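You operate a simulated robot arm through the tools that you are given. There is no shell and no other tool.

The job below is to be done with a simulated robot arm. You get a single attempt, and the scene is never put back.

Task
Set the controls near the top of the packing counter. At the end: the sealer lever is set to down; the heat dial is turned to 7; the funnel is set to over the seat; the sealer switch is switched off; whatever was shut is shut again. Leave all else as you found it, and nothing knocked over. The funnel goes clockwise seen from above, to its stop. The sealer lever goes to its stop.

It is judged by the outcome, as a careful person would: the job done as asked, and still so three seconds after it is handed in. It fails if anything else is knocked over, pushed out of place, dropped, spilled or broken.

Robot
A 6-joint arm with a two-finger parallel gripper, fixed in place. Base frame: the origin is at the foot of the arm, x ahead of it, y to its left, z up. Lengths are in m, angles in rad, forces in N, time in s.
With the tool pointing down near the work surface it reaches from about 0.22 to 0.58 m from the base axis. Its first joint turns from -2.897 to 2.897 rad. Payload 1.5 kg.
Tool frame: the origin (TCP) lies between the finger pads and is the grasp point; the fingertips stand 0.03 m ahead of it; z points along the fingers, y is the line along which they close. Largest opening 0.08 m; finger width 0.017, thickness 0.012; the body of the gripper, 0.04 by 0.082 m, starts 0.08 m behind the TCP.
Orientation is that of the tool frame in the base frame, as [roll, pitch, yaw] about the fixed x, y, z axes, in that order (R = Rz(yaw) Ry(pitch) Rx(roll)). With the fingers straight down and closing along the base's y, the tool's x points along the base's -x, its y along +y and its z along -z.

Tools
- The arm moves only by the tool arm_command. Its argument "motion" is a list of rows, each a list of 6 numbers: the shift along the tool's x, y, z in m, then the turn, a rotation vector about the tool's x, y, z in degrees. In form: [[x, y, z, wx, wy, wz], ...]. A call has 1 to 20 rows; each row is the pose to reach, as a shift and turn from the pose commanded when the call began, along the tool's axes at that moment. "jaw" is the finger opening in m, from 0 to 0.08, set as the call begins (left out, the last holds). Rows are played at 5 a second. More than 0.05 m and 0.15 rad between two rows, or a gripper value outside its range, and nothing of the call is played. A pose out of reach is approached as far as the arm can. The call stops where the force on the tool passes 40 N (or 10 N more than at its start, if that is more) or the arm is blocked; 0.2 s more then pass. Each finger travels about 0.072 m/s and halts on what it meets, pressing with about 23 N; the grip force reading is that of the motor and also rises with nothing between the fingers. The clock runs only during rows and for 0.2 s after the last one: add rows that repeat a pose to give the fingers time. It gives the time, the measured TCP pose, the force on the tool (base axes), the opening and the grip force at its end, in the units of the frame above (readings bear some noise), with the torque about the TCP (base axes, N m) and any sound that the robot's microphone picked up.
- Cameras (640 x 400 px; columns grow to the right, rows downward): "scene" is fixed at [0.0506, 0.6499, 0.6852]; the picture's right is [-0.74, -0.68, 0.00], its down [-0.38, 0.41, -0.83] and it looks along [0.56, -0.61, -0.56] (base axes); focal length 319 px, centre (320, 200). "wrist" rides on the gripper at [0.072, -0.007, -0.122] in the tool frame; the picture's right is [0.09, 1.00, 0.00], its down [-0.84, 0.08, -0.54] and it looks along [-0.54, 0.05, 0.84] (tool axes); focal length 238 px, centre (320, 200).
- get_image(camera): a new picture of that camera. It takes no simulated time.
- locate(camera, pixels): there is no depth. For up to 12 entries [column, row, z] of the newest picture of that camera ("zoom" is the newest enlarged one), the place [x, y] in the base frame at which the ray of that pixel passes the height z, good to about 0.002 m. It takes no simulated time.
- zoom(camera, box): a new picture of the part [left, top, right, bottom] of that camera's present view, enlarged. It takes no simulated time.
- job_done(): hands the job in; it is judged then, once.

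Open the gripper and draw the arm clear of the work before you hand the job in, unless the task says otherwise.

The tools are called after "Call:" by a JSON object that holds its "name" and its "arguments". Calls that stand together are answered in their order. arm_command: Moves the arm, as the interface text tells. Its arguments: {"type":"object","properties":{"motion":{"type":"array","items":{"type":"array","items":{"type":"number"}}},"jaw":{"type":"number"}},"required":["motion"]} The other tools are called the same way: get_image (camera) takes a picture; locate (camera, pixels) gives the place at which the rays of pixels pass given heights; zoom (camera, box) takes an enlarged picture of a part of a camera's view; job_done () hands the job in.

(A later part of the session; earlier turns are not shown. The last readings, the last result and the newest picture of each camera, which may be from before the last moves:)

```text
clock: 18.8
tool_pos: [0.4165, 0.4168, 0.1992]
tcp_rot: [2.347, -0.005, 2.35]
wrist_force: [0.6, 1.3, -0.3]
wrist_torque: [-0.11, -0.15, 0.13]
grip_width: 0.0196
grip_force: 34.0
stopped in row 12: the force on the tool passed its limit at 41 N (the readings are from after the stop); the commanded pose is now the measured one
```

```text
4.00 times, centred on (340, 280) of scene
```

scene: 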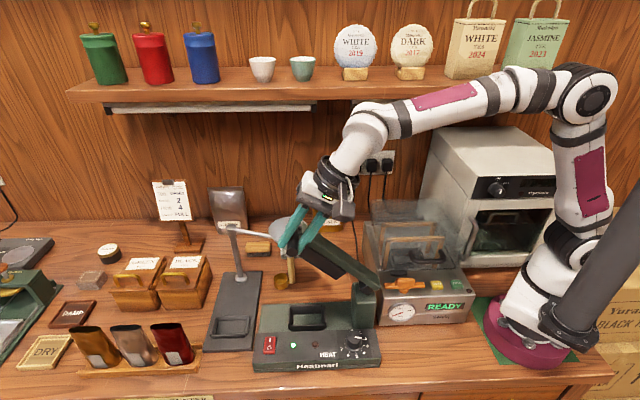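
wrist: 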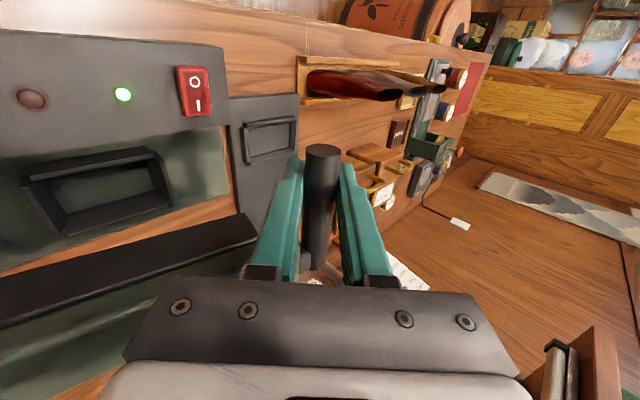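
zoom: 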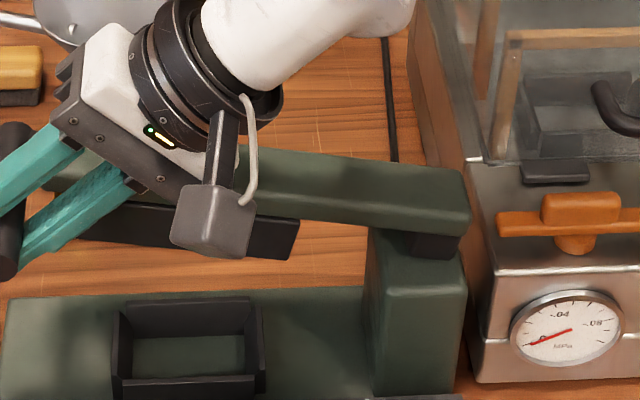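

The bar is at z=0.199 (77°), consistent with the refit arc and not yet down. I continue pressing down along the arc.

Call:
{"name": "arm_command", "arguments": {"motion": [[0, -0.0037, 0.0054, -0.5, 0, 0], [0, -0.0058, 0.0086, -1, 0, 0], [0, -0.008, 0.0117, -1.5, 0, 0], [0, -0.0103, 0.0147, -2, 0, 0], [0, -0.0127, 0.0176, -2.5, 0, 0], [0, -0.0151, 0.0206, -3, 0, 0], [0, -0.0175, 0.0235, -3.5, 0, 0], [0, -0.02, 0.0265, -4, 0, 0], [0, -0.0226, 0.0294, -4.5, 0, 0], [0, -0.0252, 0.0321, -5, 0, 0], [0, -0.0279, 0.0348, -5.5, 0, 0]], "jaw": 0.0}}

Call:
{"name": "get_image", "arguments": {"camera": "wrist"}}

Call:
{"name": "zoom", "arguments": {"camera": "scene", "box": [230, 230, 390, 350]}}

```text
clock: 21.2
tool_pos: [0.4209, 0.4225, 0.1563]
tcp_rot: [2.252, -0.005, 2.35]
wrist_force: [20.4, 15.1, 1.1]
wrist_torque: [-0.12, -0.13, 0.26]
grip_width: 0.0196
grip_force: 33.5
```

```text
taken
```

wrist: 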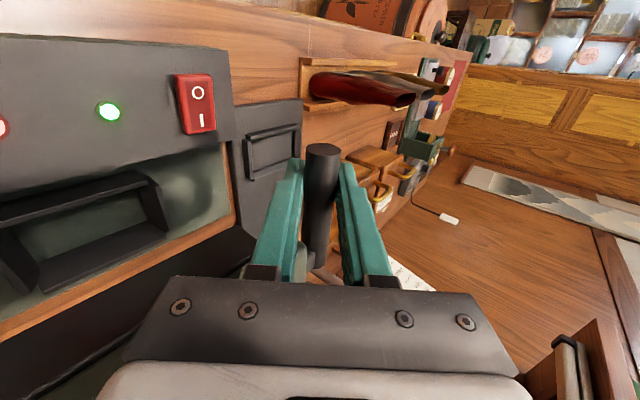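

```text
3.33 times, centred on (310, 290) of scene
```

zoom: 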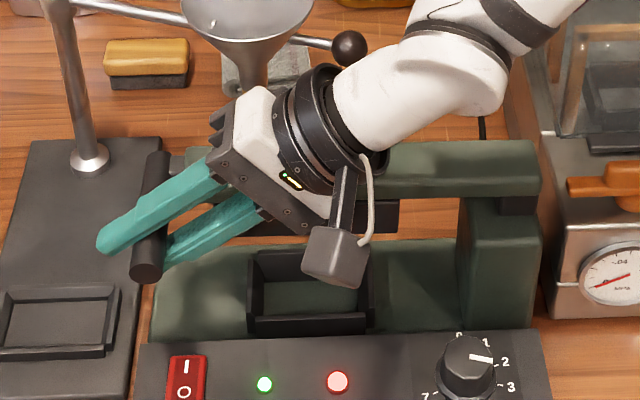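

The second lamp has lit and the radial force is about 25 N outward, so I ease outward slightly and keep lowering in small steps to find the stop.

Call:
{"name": "arm_command", "arguments": {"motion": [[0, -0.0012, 0.0048, 0, 0, 0], [0, -0.0037, 0.0081, 0, 0, 0], [0, -0.0068, 0.0107, 0, 0, 0], [0, -0.0099, 0.0132, 0, 0, 0], [0, -0.013, 0.0157, 0, 0, 0], [0, -0.0164, 0.0178, 0, 0, 0], [0, -0.0199, 0.0199, 0, 0, 0], [0, -0.0236, 0.0217, 0, 0, 0]], "jaw": 0.0}}

Call:
{"name": "get_image", "arguments": {"camera": "wrist"}}

Call:
{"name": "zoom", "arguments": {"camera": "scene", "box": [230, 230, 390, 350]}}

```text
clock: 22.1
tool_pos: [0.4263, 0.4264, 0.1464]
tcp_rot: [2.238, -0.004, 2.351]
wrist_force: [-9.5, -8.8, 11.6]
wrist_torque: [-0.28, -0.21, 0.26]
grip_width: 0.0199
grip_force: 33.7
stopped in row 4: the force on the tool passed its limit at 42 N (the readings are from after the stop); the commanded pose is now the measured one
```

```text
taken
```

wrist: 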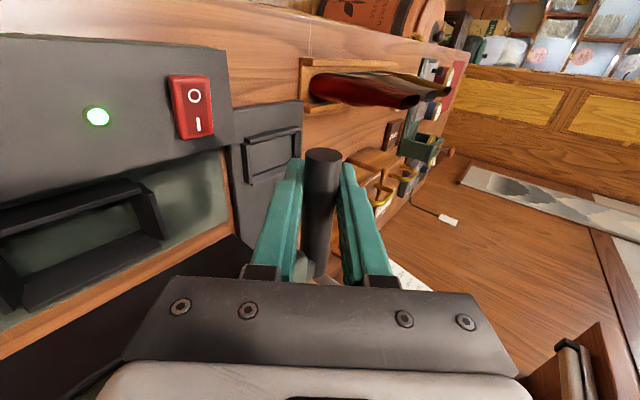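

```text
3.33 times, centred on (310, 290) of scene
```

zoom: 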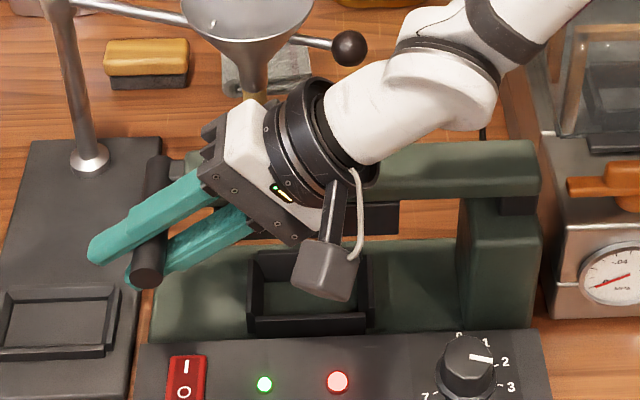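

The beam pixels no longer change and the tool now feels an upward force, so the lever seems to be at its stop. I open the jaw and check that the lever stays.

Call:
{"name": "arm_command", "arguments": {"motion": [[0, 0, 0, 0, 0, 0], [0, 0, 0, 0, 0, 0], [0, 0, 0, 0, 0, 0], [0, 0, 0, 0, 0, 0]], "jaw": 0.05}}

Call:
{"name": "get_image", "arguments": {"camera": "wrist"}}

Call:
{"name": "zoom", "arguments": {"camera": "scene", "box": [230, 230, 390, 350]}}

```text
clock: 23.1
tool_pos: [0.4261, 0.4262, 0.145]
tcp_rot: [2.241, -0.003, 2.351]
wrist_force: [1.0, -0.1, 0.2]
wrist_torque: [-0.02, 0.0, -0.02]
grip_width: 0.0499
grip_force: 0.1
```

```text
taken
```

wrist: 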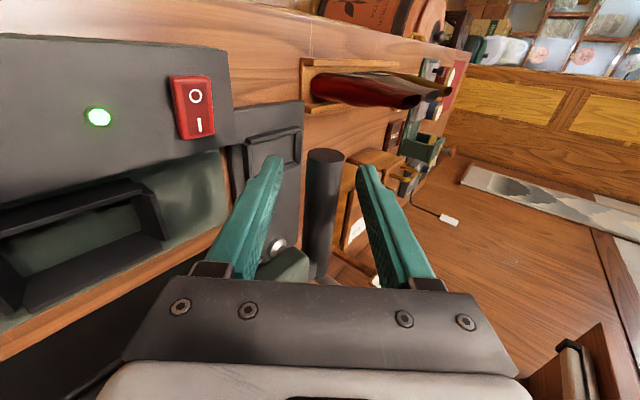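

```text
3.33 times, centred on (310, 290) of scene
```

zoom: 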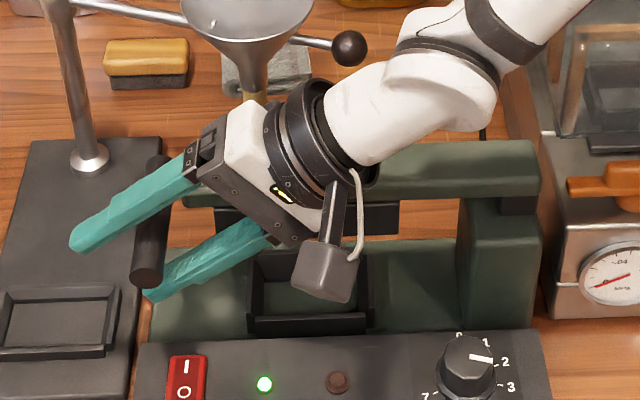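

The lever stays put but the red lamp went out on release. I back the gripper off along its axis to view the lever clearly.

Call:
{"name": "arm_command", "arguments": {"motion": [[0, 0, -0.03, 0, 0, 0], [0, 0, -0.07, 0, 0, 0], [0, 0, -0.11, 0, 0, 0], [0, 0.02, -0.14, 0, 0, 0], [0, 0.03, -0.16, 5, 0, 0], [0, 0.03, -0.16, 10, 0, 0]], "jaw": 0.06}}

Call:
{"name": "get_image", "arguments": {"camera": "wrist"}}

Call:
{"name": "get_image", "arguments": {"camera": "scene"}}

Call:
{"name": "zoom", "arguments": {"camera": "scene", "box": [220, 210, 390, 380]}}

```text
clock: 24.5
tool_pos: [0.3508, 0.3514, 0.2696]
tcp_rot: [2.418, -0.005, 2.349]
wrist_force: [0.4, -0.2, 0.8]
wrist_torque: [0.02, -0.06, 0.0]
grip_width: 0.06
grip_force: 0.0
```

```text
taken
```

wrist: 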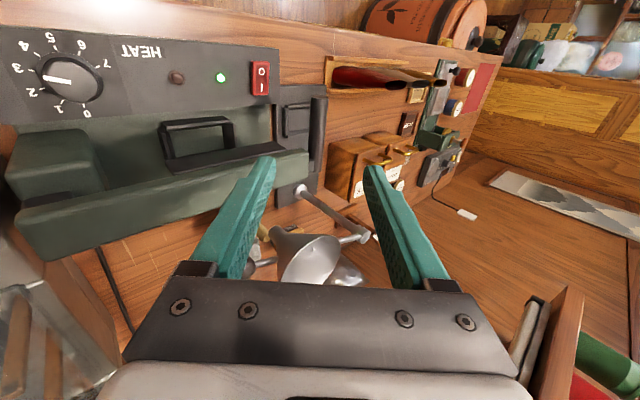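

```text
taken
```

scene: 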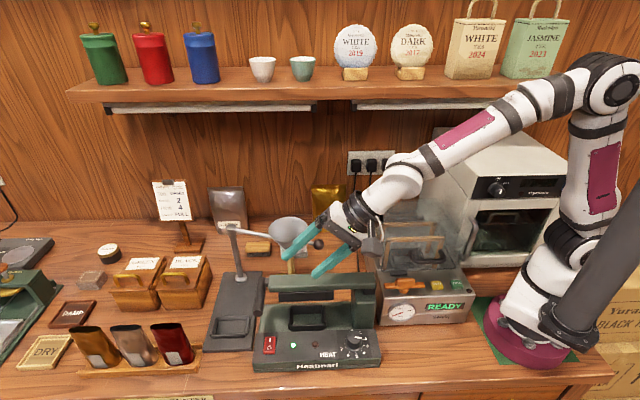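

```text
2.35 times, centred on (305, 295) of scene
```

zoom: 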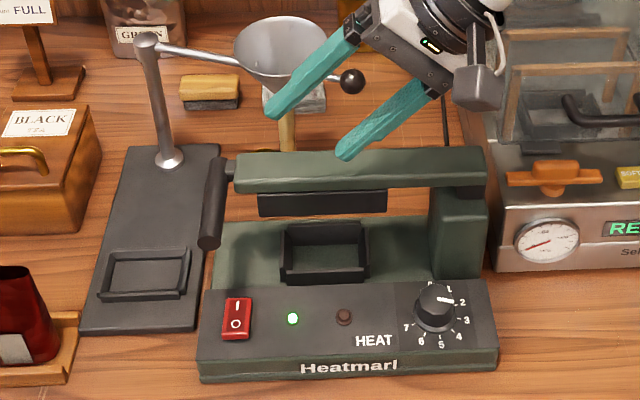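

The lever lies horizontal; bar at scene (257,312)–(262,278). I triangulate bar height versus the funnel spout to see if the funnel can sweep past.

Call:
{"name": "locate", "arguments": {"camera": "scene", "pixels": [[257.3, 310, 0.12], [257.3, 310, 0.14], [257.3, 310, 0.16], [262, 279, 0.12], [262, 279, 0.14], [262, 279, 0.16], [296, 282, 0.13], [293, 362, 0.0]]}}

Call:
{"name": "locate", "arguments": {"camera": "wrist", "pixels": [[319, 101, 0.12], [319, 101, 0.14], [319, 101, 0.16], [313, 188, 0.12], [313, 188, 0.14], [313, 188, 0.16]]}}

Call:
{"name": "zoom", "arguments": {"camera": "wrist", "box": [240, 60, 400, 300]}}

Call:
{"name": "zoom", "arguments": {"camera": "scene", "box": [240, 205, 330, 325]}}

```text
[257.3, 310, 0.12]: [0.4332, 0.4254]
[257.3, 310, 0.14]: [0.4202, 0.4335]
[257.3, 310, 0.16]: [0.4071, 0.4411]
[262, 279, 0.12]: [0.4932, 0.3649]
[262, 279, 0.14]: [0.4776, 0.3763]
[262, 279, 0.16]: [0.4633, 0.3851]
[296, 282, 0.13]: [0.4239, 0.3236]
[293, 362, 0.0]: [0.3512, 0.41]
```

```text
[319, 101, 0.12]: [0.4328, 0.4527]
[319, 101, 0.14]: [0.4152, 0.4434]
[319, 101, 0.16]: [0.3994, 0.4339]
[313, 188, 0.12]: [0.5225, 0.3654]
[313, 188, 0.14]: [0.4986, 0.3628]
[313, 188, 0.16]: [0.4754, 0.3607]
```

```text
1.67 times, centred on (320, 180) of wrist
```

zoom: 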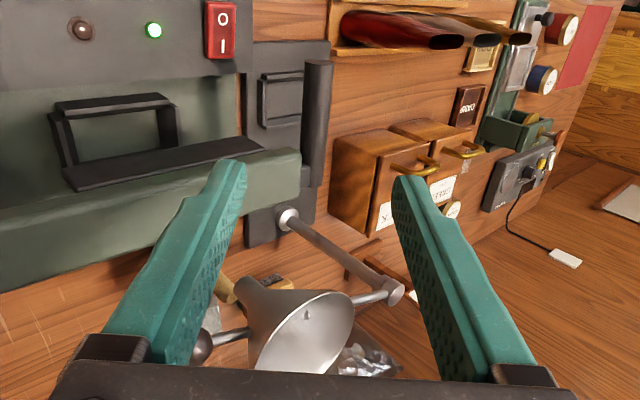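

```text
3.33 times, centred on (285, 265) of scene
```

zoom: 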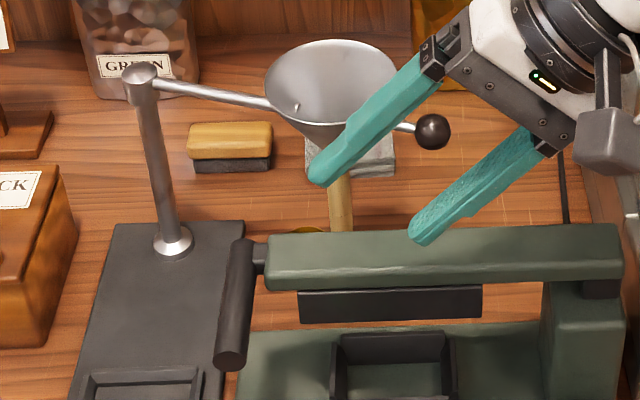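

The lowered bar is at about z 0.15 while the spout bottom is about z 0.136, so the funnel cannot sweep past a lowered lever; I will later raise the lever, swing the funnel, and lower it again. With the lever down now the dial is easy to reach, so I measure the knob at wrist (72,78) first.

Call:
{"name": "zoom", "arguments": {"camera": "wrist", "box": [0, 20, 160, 140]}}

Call:
{"name": "zoom", "arguments": {"camera": "scene", "box": [330, 320, 385, 365]}}

Call:
{"name": "locate", "arguments": {"camera": "wrist", "pixels": [[72, 78, 0.05], [72, 78, 0.08], [262, 75, 0.04], [262, 75, 0.06]]}}

```text
3.33 times, centred on (80, 80) of wrist
```

zoom: 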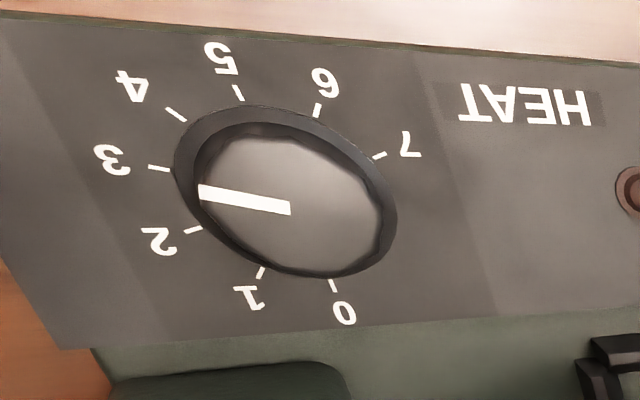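

```text
8.89 times, centred on (358, 342) of scene
```

zoom: 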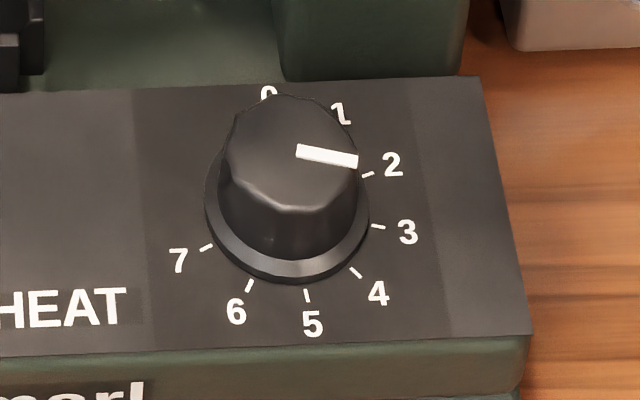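

```text
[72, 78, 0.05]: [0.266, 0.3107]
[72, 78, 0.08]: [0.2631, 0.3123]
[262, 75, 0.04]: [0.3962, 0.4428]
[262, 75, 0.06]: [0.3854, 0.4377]
```

The pointer sits exactly on 3 (0 faces the wall, 36° per step), so 7 is 144° further clockwise. I triangulate the knob top.

Call:
{"name": "locate", "arguments": {"camera": "wrist", "pixels": [[70.7, 81.5, 0.05], [70.7, 81.5, 0.08], [69.5, 77, 0.04], [43.7, 78, 0.07], [98, 84, 0.07]]}}

Call:
{"name": "locate", "arguments": {"camera": "scene", "pixels": [[355.4, 336.4, 0.05], [355.4, 336.4, 0.08], [354.3, 345, 0.04], [347.3, 336, 0.07], [362.4, 336, 0.07]]}}

```text
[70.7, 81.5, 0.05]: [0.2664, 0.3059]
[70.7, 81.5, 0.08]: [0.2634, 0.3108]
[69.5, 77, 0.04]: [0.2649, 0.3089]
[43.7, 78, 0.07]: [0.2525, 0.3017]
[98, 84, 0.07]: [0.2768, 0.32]
```

```text
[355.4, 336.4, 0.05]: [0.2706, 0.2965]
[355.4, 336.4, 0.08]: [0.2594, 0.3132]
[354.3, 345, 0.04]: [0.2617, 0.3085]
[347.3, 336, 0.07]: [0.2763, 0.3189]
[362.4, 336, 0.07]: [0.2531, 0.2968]
```

The knob is Ø0.030, top at z 0.074, centre (0.263, 0.310). I untilt the tool and move above it.

Call:
{"name": "arm_command", "arguments": {"motion": [[0.008, -0.01, -0.018, 6, 0, 0], [0.016, -0.022, -0.028, 12, 0, 0], [0.022, -0.034, -0.036, 18, 0, 0], [0.028, -0.047, -0.042, 24, 0, 0], [0.033, -0.06, -0.045, 30, 0, 0], [0.033, -0.072, -0.046, 36, 0, 0], [0.033, -0.0818, -0.0456, 41.5, 0, 0], [0.033, -0.0818, -0.0456, 41.5, 0, 0]], "jaw": 0.042}}

```text
clock: 26.3
tool_pos: [0.2623, 0.3101, 0.2467]
tcp_rot: [-3.141, -0.002, 2.351]
wrist_force: [-0.5, 0.0, -0.5]
wrist_torque: [0.0, -0.01, 0.01]
grip_width: 0.0421
grip_force: 0.0
```

The tool is straight down above the knob at (0.262,0.310). I pre-rotate by -90° about the tool axis so the 144° turn stays within range.

Call:
{"name": "arm_command", "arguments": {"motion": [[0, 0, 0, 0, 0, -8], [0, 0, 0, 0, 0, -16], [0, 0, 0, 0, 0, -24], [0, 0, 0, 0, 0, -32], [0, 0, 0, 0, 0, -40], [0, 0, 0, 0, 0, -48], [0, 0, 0, 0, 0, -56], [0, 0, 0, 0, 0, -64], [0, 0, 0, 0, 0, -72], [0, 0, 0, 0, 0, -80], [0, 0, 0, 0, 0, -88], [0, 0, 0, 0, 0, -90], [0, 0, 0, 0, 0, -90]], "jaw": 0.042}}

Call:
{"name": "get_image", "arguments": {"camera": "wrist"}}

Call:
{"name": "get_image", "arguments": {"camera": "scene"}}

```text
clock: 29.1
tool_pos: [0.262, 0.3099, 0.2483]
tcp_rot: [3.138, 0.001, -2.36]
wrist_force: [-0.5, 0.2, 0.0]
wrist_torque: [-0.01, 0.02, 0.03]
grip_width: 0.0421
grip_force: 0.1
```

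```text
taken
```

wrist: 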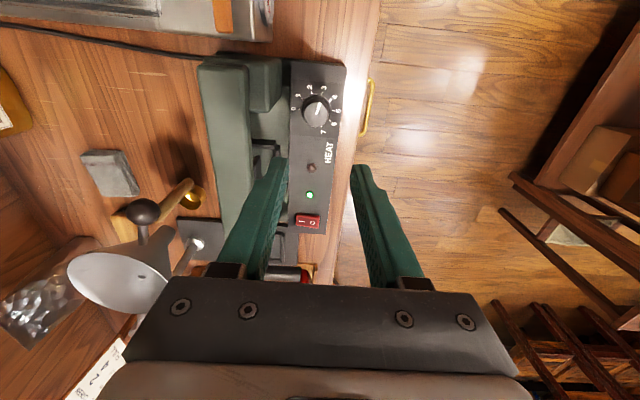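

```text
taken
```

scene: 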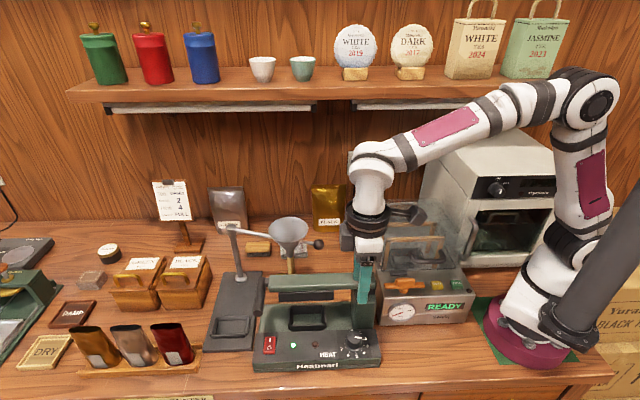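

The knob appears at wrist (317,110). I refine its centre from this closer view.

Call:
{"name": "zoom", "arguments": {"camera": "wrist", "box": [280, 70, 360, 150]}}

Call:
{"name": "locate", "arguments": {"camera": "wrist", "pixels": [[318, 110, 0.074], [307, 220, 0.05]]}}

```text
5.00 times, centred on (320, 110) of wrist
```

zoom: 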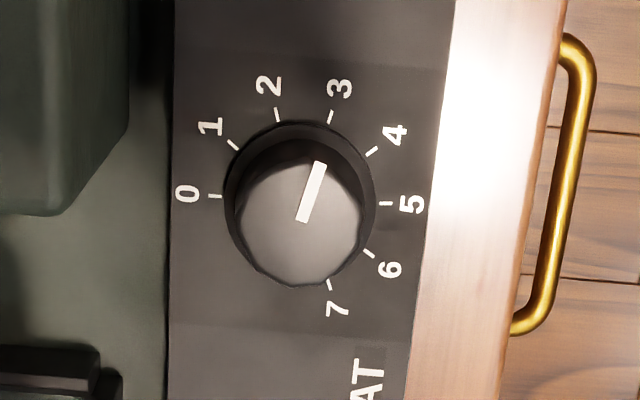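

```text
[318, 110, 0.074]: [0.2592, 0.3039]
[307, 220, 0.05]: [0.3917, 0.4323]
```

Pointer's inner end is at zoom (301,220), i.e. wrist (316,114), the knob-top centre; I locate it there.

Call:
{"name": "locate", "arguments": {"camera": "wrist", "pixels": [[316, 114, 0.074], [316, 114, 0.07], [316.1, 109.9, 0.042]]}}

```text
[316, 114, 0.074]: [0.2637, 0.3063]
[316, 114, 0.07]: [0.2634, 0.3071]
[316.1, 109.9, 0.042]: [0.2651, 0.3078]
```

The knob centre is about (0.264,0.308). I descend with fingers on either side to fingertip height about 0.055.

Call:
{"name": "arm_command", "arguments": {"motion": [[0, -0.002, 0.04, 0, 0, 0], [0, -0.002, 0.08, 0, 0, 0], [0, -0.002, 0.115, 0, 0, 0], [0, -0.002, 0.14, 0, 0, 0], [0, -0.002, 0.155, 0, 0, 0], [0, -0.002, 0.163, 0, 0, 0], [0, -0.002, 0.163, 0, 0, 0]], "jaw": 0.042}}

Call:
{"name": "get_image", "arguments": {"camera": "wrist"}}

Call:
{"name": "zoom", "arguments": {"camera": "scene", "box": [320, 270, 400, 370]}}

```text
clock: 30.7
tool_pos: [0.2635, 0.3101, 0.085]
tcp_rot: [3.137, 0.002, -2.363]
wrist_force: [0.6, 0.0, 0.1]
wrist_torque: [-0.01, -0.04, -0.02]
grip_width: 0.0419
grip_force: 0.0
```

```text
taken
```

wrist: 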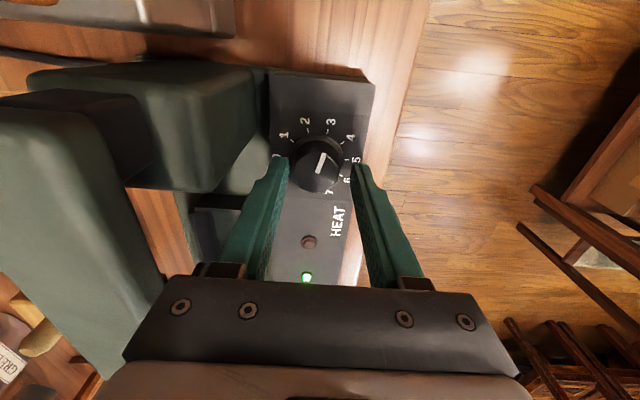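

```text
4.00 times, centred on (360, 320) of scene
```

zoom: 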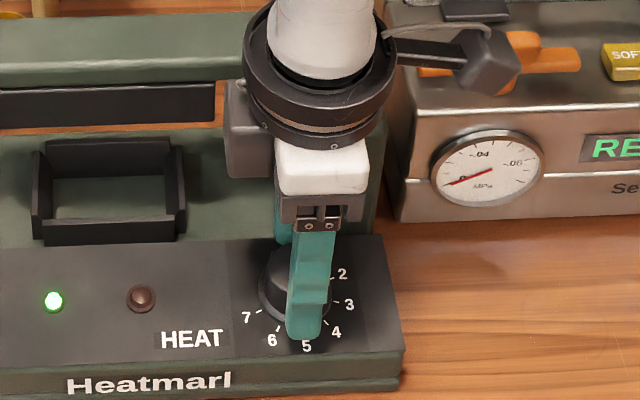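

The fingers straddle the knob symmetrically (tips around wrist columns 280 and 358, knob at 318). I close on it.

Call:
{"name": "arm_command", "arguments": {"motion": [[0, 0, 0, 0, 0, 0], [0, 0, 0, 0, 0, 0], [0, 0, 0, 0, 0, 0]], "jaw": 0.0}}

Call:
{"name": "zoom", "arguments": {"camera": "wrist", "box": [260, 90, 380, 210]}}

```text
clock: 31.3
tool_pos: [0.2647, 0.3079, 0.0843]
tcp_rot: [3.141, 0.001, -2.363]
wrist_force: [3.5, -4.8, 2.6]
wrist_torque: [-0.38, -0.19, 0.03]
grip_width: 0.0338
grip_force: 41.3
stopped in row 2: the force on the tool passed its limit at 43 N (the readings are from after the stop); the commanded pose is now the measured one
```

```text
3.33 times, centred on (320, 150) of wrist
```

zoom: 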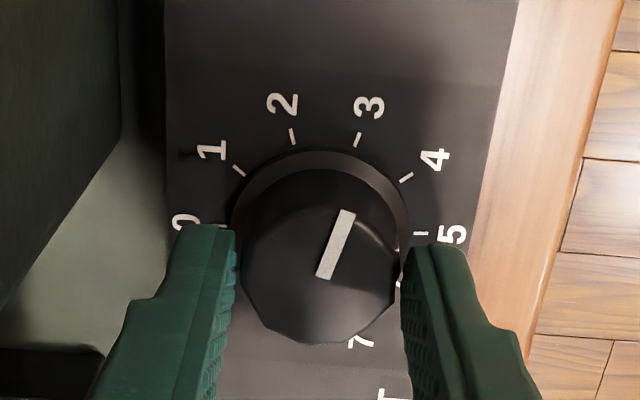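

The knob is gripped at 0.034 m and the arm self-centred by 2 mm. I turn the first 72° clockwise (positive about the tool axis).

Call:
{"name": "arm_command", "arguments": {"motion": [[0, 0, 0, 0, 0, 0], [0, 0, 0, 0, 0, 6], [0, 0, 0, 0, 0, 12], [0, 0, 0, 0, 0, 18], [0, 0, 0, 0, 0, 24], [0, 0, 0, 0, 0, 30], [0, 0, 0, 0, 0, 36], [0, 0, 0, 0, 0, 42], [0, 0, 0, 0, 0, 48], [0, 0, 0, 0, 0, 54], [0, 0, 0, 0, 0, 60], [0, 0, 0, 0, 0, 66], [0, 0, 0, 0, 0, 72], [0, 0, 0, 0, 0, 72]], "jaw": 0.0}}

Call:
{"name": "zoom", "arguments": {"camera": "wrist", "box": [240, 70, 400, 230]}}

Call:
{"name": "zoom", "arguments": {"camera": "scene", "box": [320, 270, 400, 370]}}

```text
clock: 33.6
tool_pos: [0.2671, 0.3079, 0.084]
tcp_rot: [3.141, -0.001, 2.957]
wrist_force: [0.9, -6.1, 6.8]
wrist_torque: [-0.32, -0.13, 0.01]
grip_width: 0.0339
grip_force: 41.9
stopped in row 11: the force on the tool passed its limit at 41 N (the readings are from after the stop); the commanded pose is now the measured one
```

```text
2.50 times, centred on (320, 150) of wrist
```

zoom: 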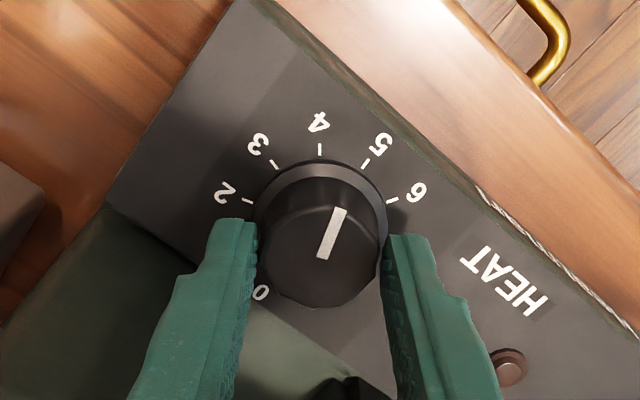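

```text
4.00 times, centred on (360, 320) of scene
```

zoom: 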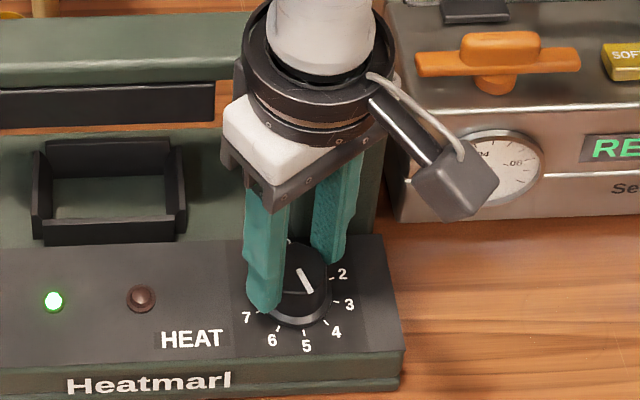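

Turned 55° without slip (pointer now at about 4.5). I continue with the remaining 89°.

Call:
{"name": "arm_command", "arguments": {"motion": [[0, 0, 0, 0, 0, 5], [0, 0, 0, 0, 0, 10], [0, 0, 0, 0, 0, 15], [0, 0, 0, 0, 0, 20], [0, 0, 0, 0, 0, 25], [0, 0, 0, 0, 0, 30], [0, 0, 0, 0, 0, 35], [0, 0, 0, 0, 0, 40], [0, 0, 0, 0, 0, 45], [0, 0, 0, 0, 0, 50], [0, 0, 0, 0, 0, 55], [0, 0, 0, 0, 0, 60], [0, 0, 0, 0, 0, 65], [0, 0, 0, 0, 0, 70], [0, 0, 0, 0, 0, 75], [0, 0, 0, 0, 0, 80], [0, 0, 0, 0, 0, 85], [0, 0, 0, 0, 0, 88.8], [0, 0, 0, 0, 0, 88.8]], "jaw": 0.0}}

Call:
{"name": "zoom", "arguments": {"camera": "wrist", "box": [240, 70, 400, 230]}}

```text
clock: 35.8
tool_pos: [0.2656, 0.3073, 0.0847]
tcp_rot: [-3.141, 0.0, 2.136]
wrist_force: [0.8, -5.0, 7.3]
wrist_torque: [-0.13, 0.16, 0.01]
grip_width: 0.0338
grip_force: 41.4
stopped in row 10: the force on the tool passed its limit at 42 N (the readings are from after the stop); the commanded pose is now the measured one
```

```text
2.50 times, centred on (320, 150) of wrist
```

zoom: 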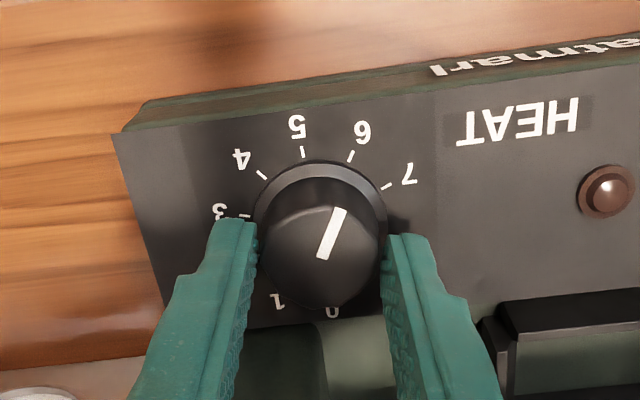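

Total turned 102°, pointer at about 5.8 as seen. I turn the last 41.8°.

Call:
{"name": "arm_command", "arguments": {"motion": [[0, 0, 0, 0, 0, 5], [0, 0, 0, 0, 0, 10], [0, 0, 0, 0, 0, 15], [0, 0, 0, 0, 0, 20], [0, 0, 0, 0, 0, 25], [0, 0, 0, 0, 0, 30], [0, 0, 0, 0, 0, 35], [0, 0, 0, 0, 0, 39], [0, 0, 0, 0, 0, 41.8], [0, 0, 0, 0, 0, 41.8]], "jaw": 0.0}}

Call:
{"name": "zoom", "arguments": {"camera": "wrist", "box": [240, 70, 400, 230]}}

```text
clock: 38.0
tool_pos: [0.2655, 0.3065, 0.0851]
tcp_rot: [-3.141, 0.002, 1.405]
wrist_force: [-10.7, 8.1, -8.6]
wrist_torque: [0.29, 0.33, 0.01]
grip_width: 0.0338
grip_force: 41.4
```

```text
2.50 times, centred on (320, 150) of wrist
```

zoom: 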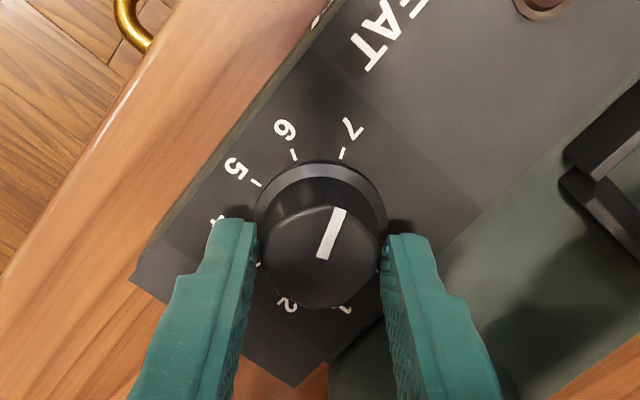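

The pointer now aims at the 7 tick. I release and rise straight up to check.

Call:
{"name": "arm_command", "arguments": {"motion": [[0, 0, 0, 0, 0, 0], [0, 0, 0, 0, 0, 0], [0, 0, -0.02, 0, 0, 0], [0, 0, -0.06, 0, 0, 0], [0, 0, -0.1, 0, 0, 0], [0, 0, -0.14, 0, 0, 0], [0, 0, -0.14, 0, 0, 0]], "jaw": 0.05}}

Call:
{"name": "zoom", "arguments": {"camera": "wrist", "box": [240, 50, 400, 170]}}

Call:
{"name": "zoom", "arguments": {"camera": "scene", "box": [330, 320, 385, 365]}}

Call:
{"name": "get_image", "arguments": {"camera": "wrist"}}

```text
clock: 39.6
tool_pos: [0.263, 0.3061, 0.2265]
tcp_rot: [-3.142, 0.002, 1.404]
wrist_force: [0.3, 1.1, -0.1]
wrist_torque: [-0.06, 0.01, -0.01]
grip_width: 0.05
grip_force: 0.0
```

```text
3.33 times, centred on (320, 110) of wrist
```

zoom: 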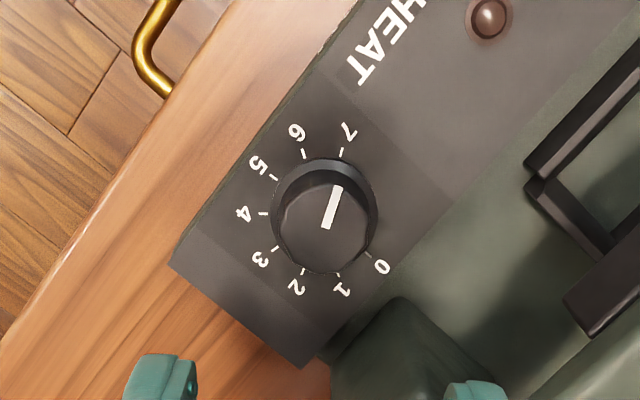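

```text
8.89 times, centred on (358, 342) of scene
```

zoom: 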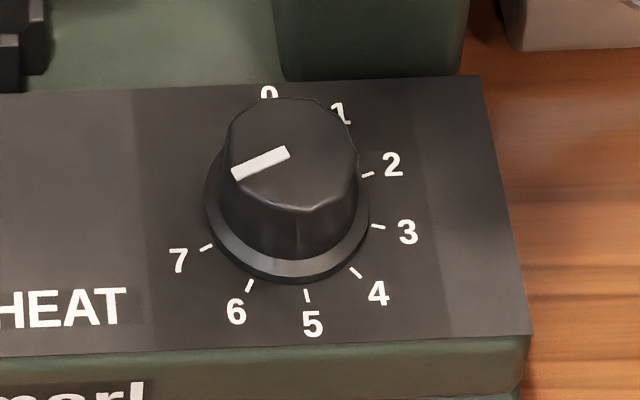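

```text
taken
```

wrist: 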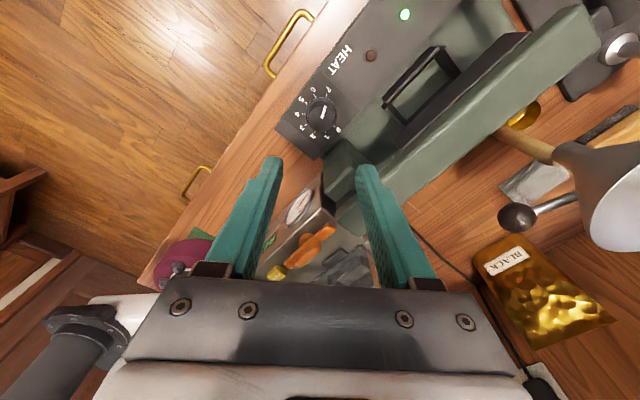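

The dial reads 7. Next the switch: I rotate the tool back so its closing axis lies along the counter and rise a bit.

Call:
{"name": "arm_command", "arguments": {"motion": [[0, 0, -0.005, 0, 0, -7.8], [0, 0, -0.01, 0, 0, -15.6], [0, 0, -0.015, 0, 0, -23.4], [0, 0, -0.02, 0, 0, -31.2], [0, 0, -0.025, 0, 0, -39], [0, 0, -0.03, 0, 0, -46.8], [0, 0, -0.03, 0, 0, -54.5], [0, 0, -0.03, 0, 0, -54.5]], "jaw": 0.0}}

Call:
{"name": "get_image", "arguments": {"camera": "wrist"}}

Call:
{"name": "zoom", "arguments": {"camera": "scene", "box": [240, 310, 300, 370]}}

```text
clock: 41.4
tool_pos: [0.2649, 0.3067, 0.2555]
tcp_rot: [-3.14, -0.001, 2.359]
wrist_force: [-0.2, 0.2, 0.1]
wrist_torque: [0.0, 0.01, 0.01]
grip_width: 0.0
grip_force: 21.1
```

```text
taken
```

wrist: 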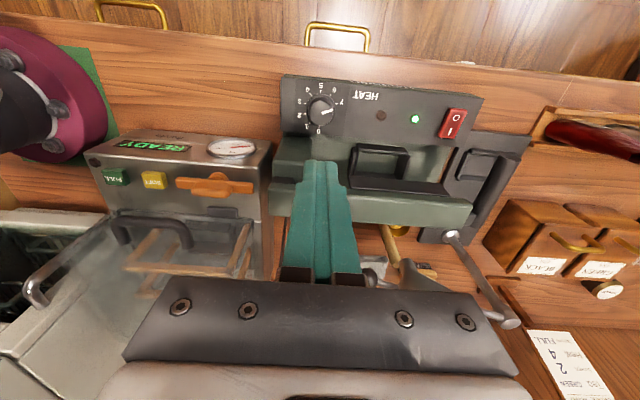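

```text
6.67 times, centred on (270, 340) of scene
```

zoom: 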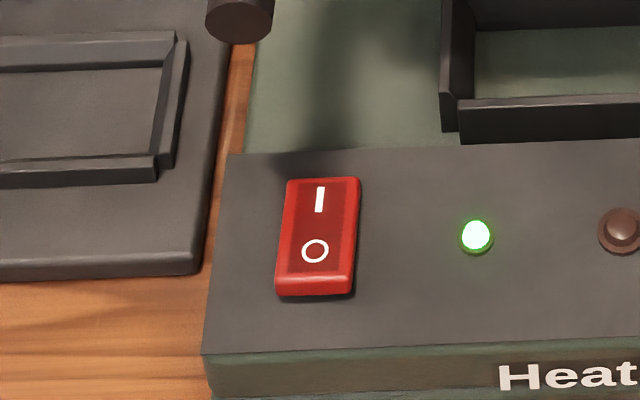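

The O end of the rocker (user side) is raised, so pressing there switches it off. I zoom the wrist view for its exact outline.

Call:
{"name": "zoom", "arguments": {"camera": "wrist", "box": [410, 90, 490, 150]}}

Call:
{"name": "locate", "arguments": {"camera": "scene", "pixels": [[266.5, 345, 0.045], [266.5, 345, 0.05], [267.7, 350.5, 0.05], [270.7, 338, 0.04], [264, 353, 0.05]]}}

```text
6.67 times, centred on (450, 120) of wrist
```

zoom: 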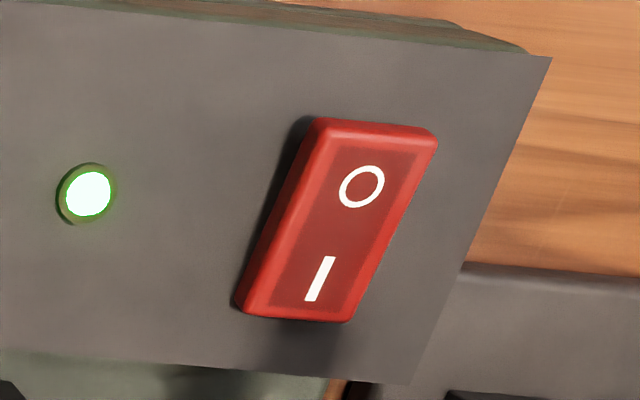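

```text
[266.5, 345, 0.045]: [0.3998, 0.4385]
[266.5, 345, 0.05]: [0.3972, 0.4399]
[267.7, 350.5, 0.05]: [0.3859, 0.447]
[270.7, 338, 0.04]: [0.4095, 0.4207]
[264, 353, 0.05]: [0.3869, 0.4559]
```

I triangulate the O mark (wrist 456.1,117.9; scene 269.3,347.5) and the I mark.

Call:
{"name": "locate", "arguments": {"camera": "wrist", "pixels": [[456.1, 117.9, 0.04], [456.1, 117.9, 0.06], [450, 131.8, 0.04], [450, 131.8, 0.06], [449.7, 108, 0.055], [467.5, 109.8, 0.055], [437.7, 135.7, 0.045], [454.2, 138, 0.045]]}}

Call:
{"name": "locate", "arguments": {"camera": "scene", "pixels": [[269.25, 347.5, 0.04], [269.25, 347.5, 0.06], [270, 340, 0.04], [270, 340, 0.06]]}}

```text
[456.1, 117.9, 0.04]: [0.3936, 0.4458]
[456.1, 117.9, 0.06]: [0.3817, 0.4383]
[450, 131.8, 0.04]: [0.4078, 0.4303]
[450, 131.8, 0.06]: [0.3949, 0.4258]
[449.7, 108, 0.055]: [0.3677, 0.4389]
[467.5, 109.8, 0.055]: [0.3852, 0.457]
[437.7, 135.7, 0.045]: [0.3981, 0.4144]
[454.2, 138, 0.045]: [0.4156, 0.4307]
```

```text
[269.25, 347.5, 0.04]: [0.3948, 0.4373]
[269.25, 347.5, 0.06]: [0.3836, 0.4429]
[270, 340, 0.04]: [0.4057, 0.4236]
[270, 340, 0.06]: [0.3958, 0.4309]
```

The rocker is 0.040 by 0.025 m with its centre at d≈-0.03; the O end surface is near (0.38,0.445,z 0.054). I move with closed fingers, tilted 25°, to a point short of the O end.

Call:
{"name": "arm_command", "arguments": {"motion": [[0.006, 0.03, 0.0, -5, 0, 0], [0.012, 0.06, 0.01, -10, 0, 0], [0.0154, 0.09, 0.025, -15, 0, 0], [0.0154, 0.115, 0.045, -20, 0, 0], [0.0154, 0.137, 0.077, -25, 0, 0], [0.0154, 0.137, 0.077, -25, 0, 0]], "jaw": 0.0}}

Call:
{"name": "get_image", "arguments": {"camera": "wrist"}}

Call:
{"name": "zoom", "arguments": {"camera": "scene", "box": [220, 240, 360, 370]}}

```text
clock: 42.8
tool_pos: [0.3529, 0.4152, 0.1769]
tcp_rot: [2.706, 0.001, 2.355]
wrist_force: [0.3, -1.0, -0.1]
wrist_torque: [0.01, 0.03, 0.02]
grip_width: 0.0
grip_force: 22.1
```

```text
taken
```

wrist: 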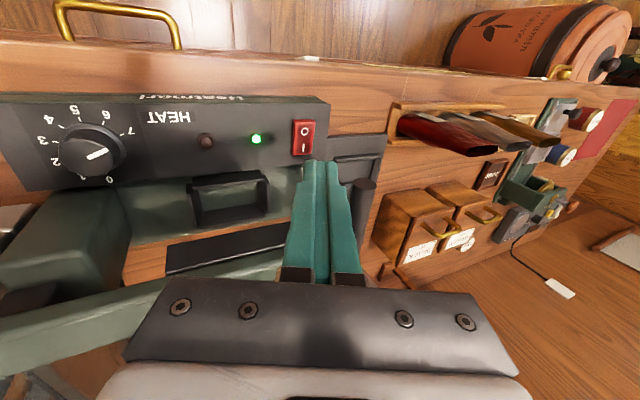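

```text
3.08 times, centred on (290, 305) of scene
```

zoom: 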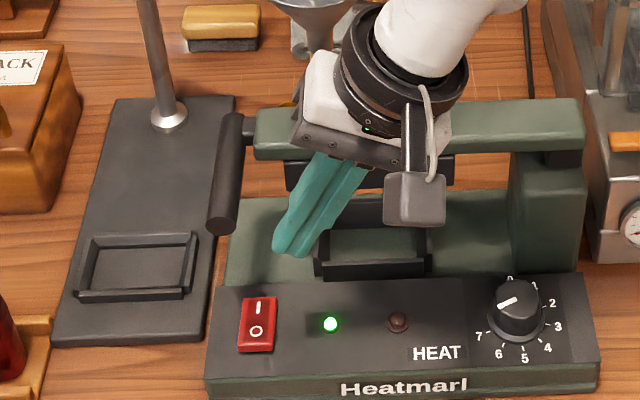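

I verify the O position from this pose (wrist about 305,128).

Call:
{"name": "zoom", "arguments": {"camera": "wrist", "box": [270, 100, 350, 180]}}

Call:
{"name": "locate", "arguments": {"camera": "wrist", "pixels": [[305, 129, 0.053], [303, 120, 0.055], [303, 155, 0.045], [292, 138, 0.05], [315, 138, 0.05]]}}

```text
5.00 times, centred on (310, 140) of wrist
```

zoom: 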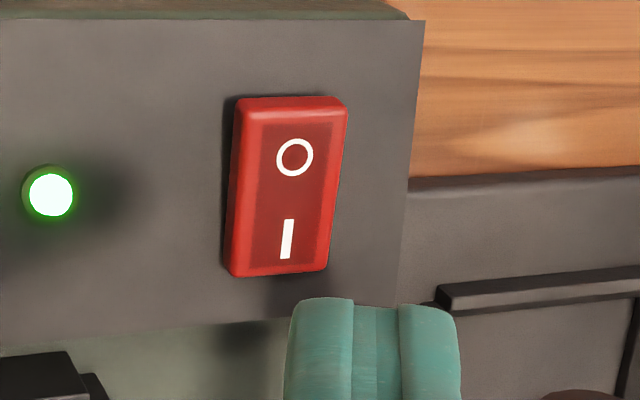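

```text
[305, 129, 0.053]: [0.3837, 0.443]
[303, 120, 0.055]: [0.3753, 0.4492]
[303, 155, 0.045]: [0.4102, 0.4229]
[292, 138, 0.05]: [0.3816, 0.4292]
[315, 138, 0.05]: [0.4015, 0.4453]
```

The alignment is right (O at d=-0.042). I advance along the tool to just touching the O end.

Call:
{"name": "arm_command", "arguments": {"motion": [[0, 0, 0.035, 0, 0, 0], [0, -0.001, 0.065, 0, 0, 0], [0, -0.002, 0.085, 0, 0, 0], [0, -0.002, 0.095, 0, 0, 0], [0, -0.002, 0.1, 0, 0, 0], [0, -0.002, 0.102, 0, 0, 0]], "jaw": 0.0}}

Call:
{"name": "get_image", "arguments": {"camera": "wrist"}}

Call:
{"name": "zoom", "arguments": {"camera": "scene", "box": [230, 270, 330, 370]}}

```text
clock: 44.2
tool_pos: [0.3806, 0.4454, 0.0825]
tcp_rot: [2.707, -0.001, 2.355]
wrist_force: [-0.3, 0.1, 0.2]
wrist_torque: [0.01, 0.0, -0.01]
grip_width: 0.0
grip_force: 21.9
```

```text
taken
```

wrist: 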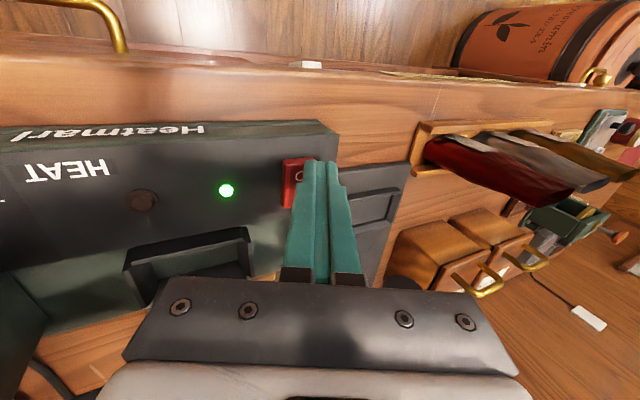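

```text
4.00 times, centred on (280, 320) of scene
```

zoom: 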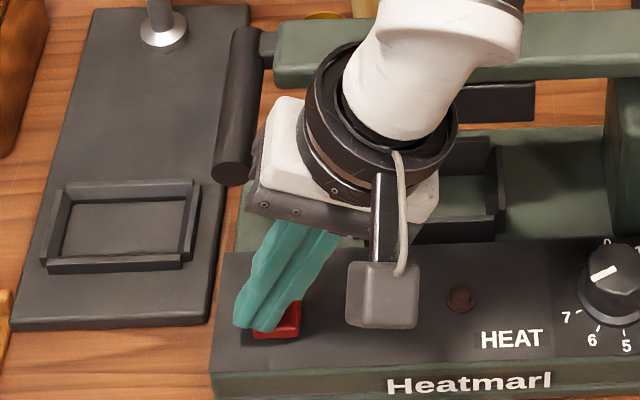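

Still no contact at TCP z 0.0825, with the tip over the rocker. I press on in small steps.

Call:
{"name": "arm_command", "arguments": {"motion": [[0, 0, 0.002, 0, 0, 0], [0, 0, 0.004, 0, 0, 0], [0, 0, 0.006, 0, 0, 0]], "jaw": 0.0}}

Call:
{"name": "zoom", "arguments": {"camera": "wrist", "box": [200, 120, 400, 280]}}

```text
clock: 45.1
tool_pos: [0.3825, 0.4452, 0.0816]
tcp_rot: [2.707, -0.001, 2.355]
wrist_force: [-6.4, -4.6, 11.1]
wrist_torque: [-0.22, 0.13, -0.1]
grip_width: 0.0001
grip_force: 21.2
stopped in row 3: the force on the tool passed its limit at 41 N (the readings are from after the stop); the commanded pose is now the measured one
```

```text
2.50 times, centred on (300, 200) of wrist
```

zoom: 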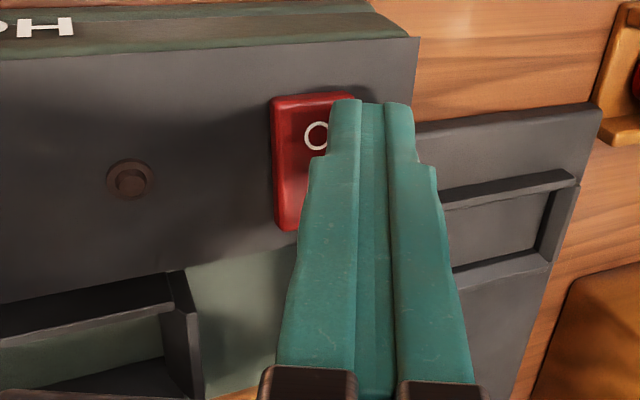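

The green lamp is now dark, so the switch toggled off. I back away along the tool and check.

Call:
{"name": "arm_command", "arguments": {"motion": [[0, 0, -0.03, 0, 0, 0], [0, 0, -0.07, 0, 0, 0], [0, 0, -0.11, 0, 0, 0], [0, 0, -0.15, 0, 0, 0], [0, 0, -0.15, 0, 0, 0]], "jaw": 0.0}}

Call:
{"name": "get_image", "arguments": {"camera": "wrist"}}

Call:
{"name": "zoom", "arguments": {"camera": "scene", "box": [210, 200, 390, 380]}}

Call:
{"name": "zoom", "arguments": {"camera": "scene", "box": [240, 310, 300, 370]}}

```text
clock: 46.3
tool_pos: [0.3369, 0.4015, 0.2159]
tcp_rot: [2.709, 0.0, 2.356]
wrist_force: [-0.6, 0.0, -0.1]
wrist_torque: [0.02, -0.01, 0.02]
grip_width: 0.0
grip_force: 21.6
```

```text
taken
```

wrist: 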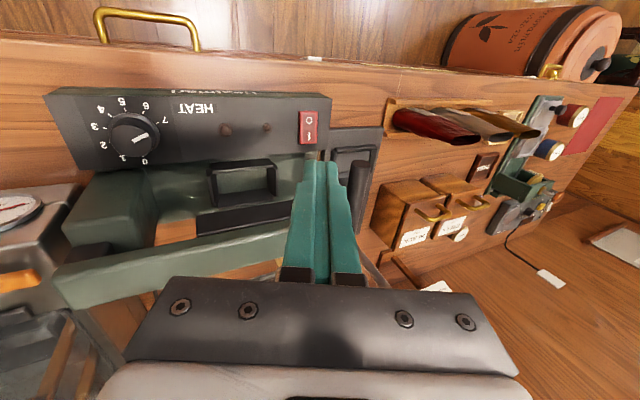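

```text
2.22 times, centred on (300, 290) of scene
```

zoom: 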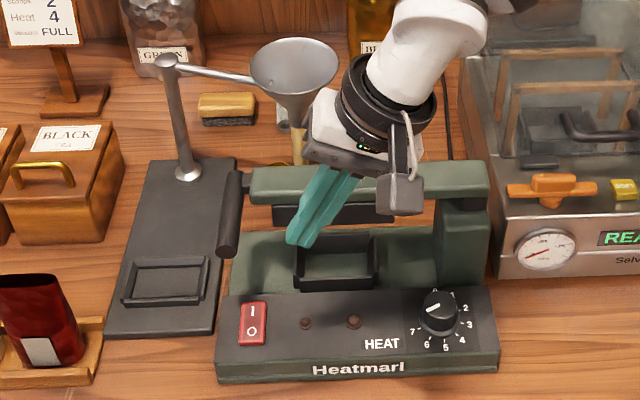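

```text
6.67 times, centred on (270, 340) of scene
```

zoom: 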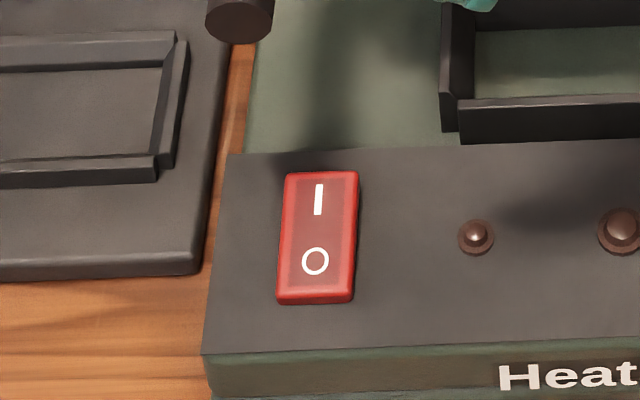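

The switch is off and both lamps are dark. Now I raise the arm to inspect spout and handle-bar heights precisely before deciding on the funnel.

Call:
{"name": "arm_command", "arguments": {"motion": [[0, -0.01, -0.04, 0, 0, 0], [0, -0.03, -0.08, 0, 0, 0], [0, -0.05, -0.11, 0, 0, 0], [0, -0.05, -0.13, 0, 0, 0], [0, -0.05, -0.13, 0, 0, 0]], "jaw": 0.08}}

Call:
{"name": "get_image", "arguments": {"camera": "wrist"}}

Call:
{"name": "get_image", "arguments": {"camera": "scene"}}

```text
clock: 47.5
tool_pos: [0.2665, 0.3306, 0.3134]
tcp_rot: [2.707, 0.001, 2.357]
wrist_force: [0.5, 0.4, -0.2]
wrist_torque: [-0.03, 0.01, -0.02]
grip_width: 0.0799
grip_force: 0.1
```

```text
taken
```

wrist: 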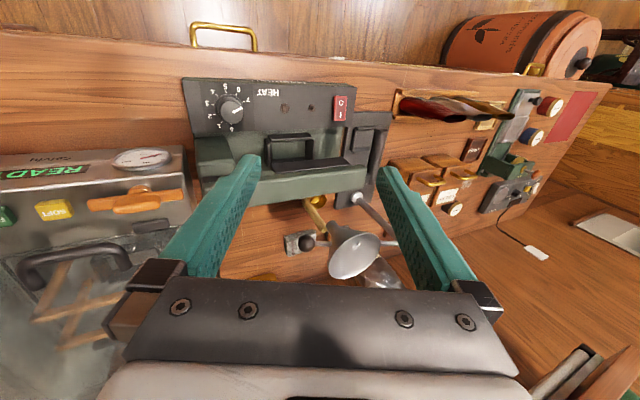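

```text
taken
```

scene: 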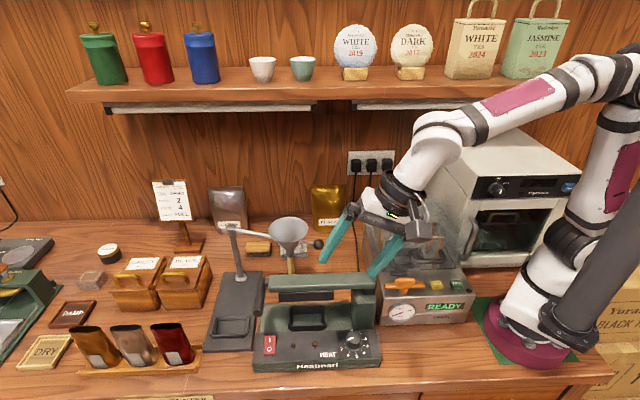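

Both bar and spout are visible now. I zoom on them in both cameras.

Call:
{"name": "zoom", "arguments": {"camera": "wrist", "box": [280, 120, 400, 280]}}

Call:
{"name": "zoom", "arguments": {"camera": "scene", "box": [240, 205, 320, 325]}}

```text
2.50 times, centred on (340, 200) of wrist
```

zoom: 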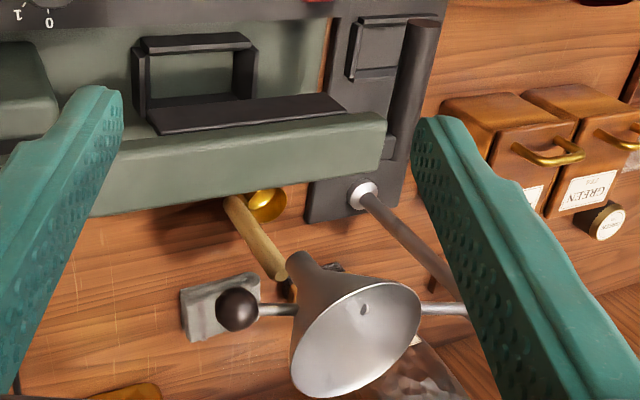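

```text
3.33 times, centred on (280, 265) of scene
```

zoom: 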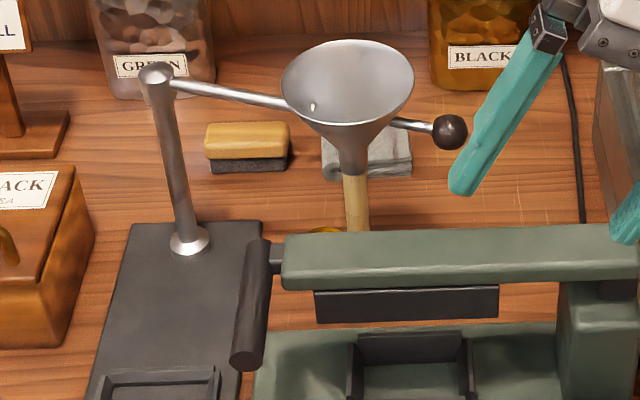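

I triangulate spout tip, bar ends and beam corners.

Call:
{"name": "locate", "arguments": {"camera": "wrist", "pixels": [[330.8, 224.8, 0.12], [330.8, 224.8, 0.15], [381.2, 130, 0.13], [381.2, 130, 0.16], [306.4, 244, 0.19], [340, 250, 0.21], [366.8, 180, 0.15], [364, 165.2, 0.15]]}}

Call:
{"name": "locate", "arguments": {"camera": "scene", "pixels": [[290.5, 257.5, 0.12], [290.5, 257.5, 0.15], [258.1, 312.1, 0.13], [258.1, 312.1, 0.16], [262, 278.5, 0.13], [262, 278.5, 0.16], [270.1, 276.5, 0.15], [270.1, 276.5, 0.17]]}}

```text
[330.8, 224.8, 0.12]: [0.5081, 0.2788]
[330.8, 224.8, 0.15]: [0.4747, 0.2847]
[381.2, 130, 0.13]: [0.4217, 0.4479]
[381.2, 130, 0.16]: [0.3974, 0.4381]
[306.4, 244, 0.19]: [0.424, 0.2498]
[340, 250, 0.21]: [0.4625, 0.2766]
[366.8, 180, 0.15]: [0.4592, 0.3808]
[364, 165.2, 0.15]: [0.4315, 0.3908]
```

```text
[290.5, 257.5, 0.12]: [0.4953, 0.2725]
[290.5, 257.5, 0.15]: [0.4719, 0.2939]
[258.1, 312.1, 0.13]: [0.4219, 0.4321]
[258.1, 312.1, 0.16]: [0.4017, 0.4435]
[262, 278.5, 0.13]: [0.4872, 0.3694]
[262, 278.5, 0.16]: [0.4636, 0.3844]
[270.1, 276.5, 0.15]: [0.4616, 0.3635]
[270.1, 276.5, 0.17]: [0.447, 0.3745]
```

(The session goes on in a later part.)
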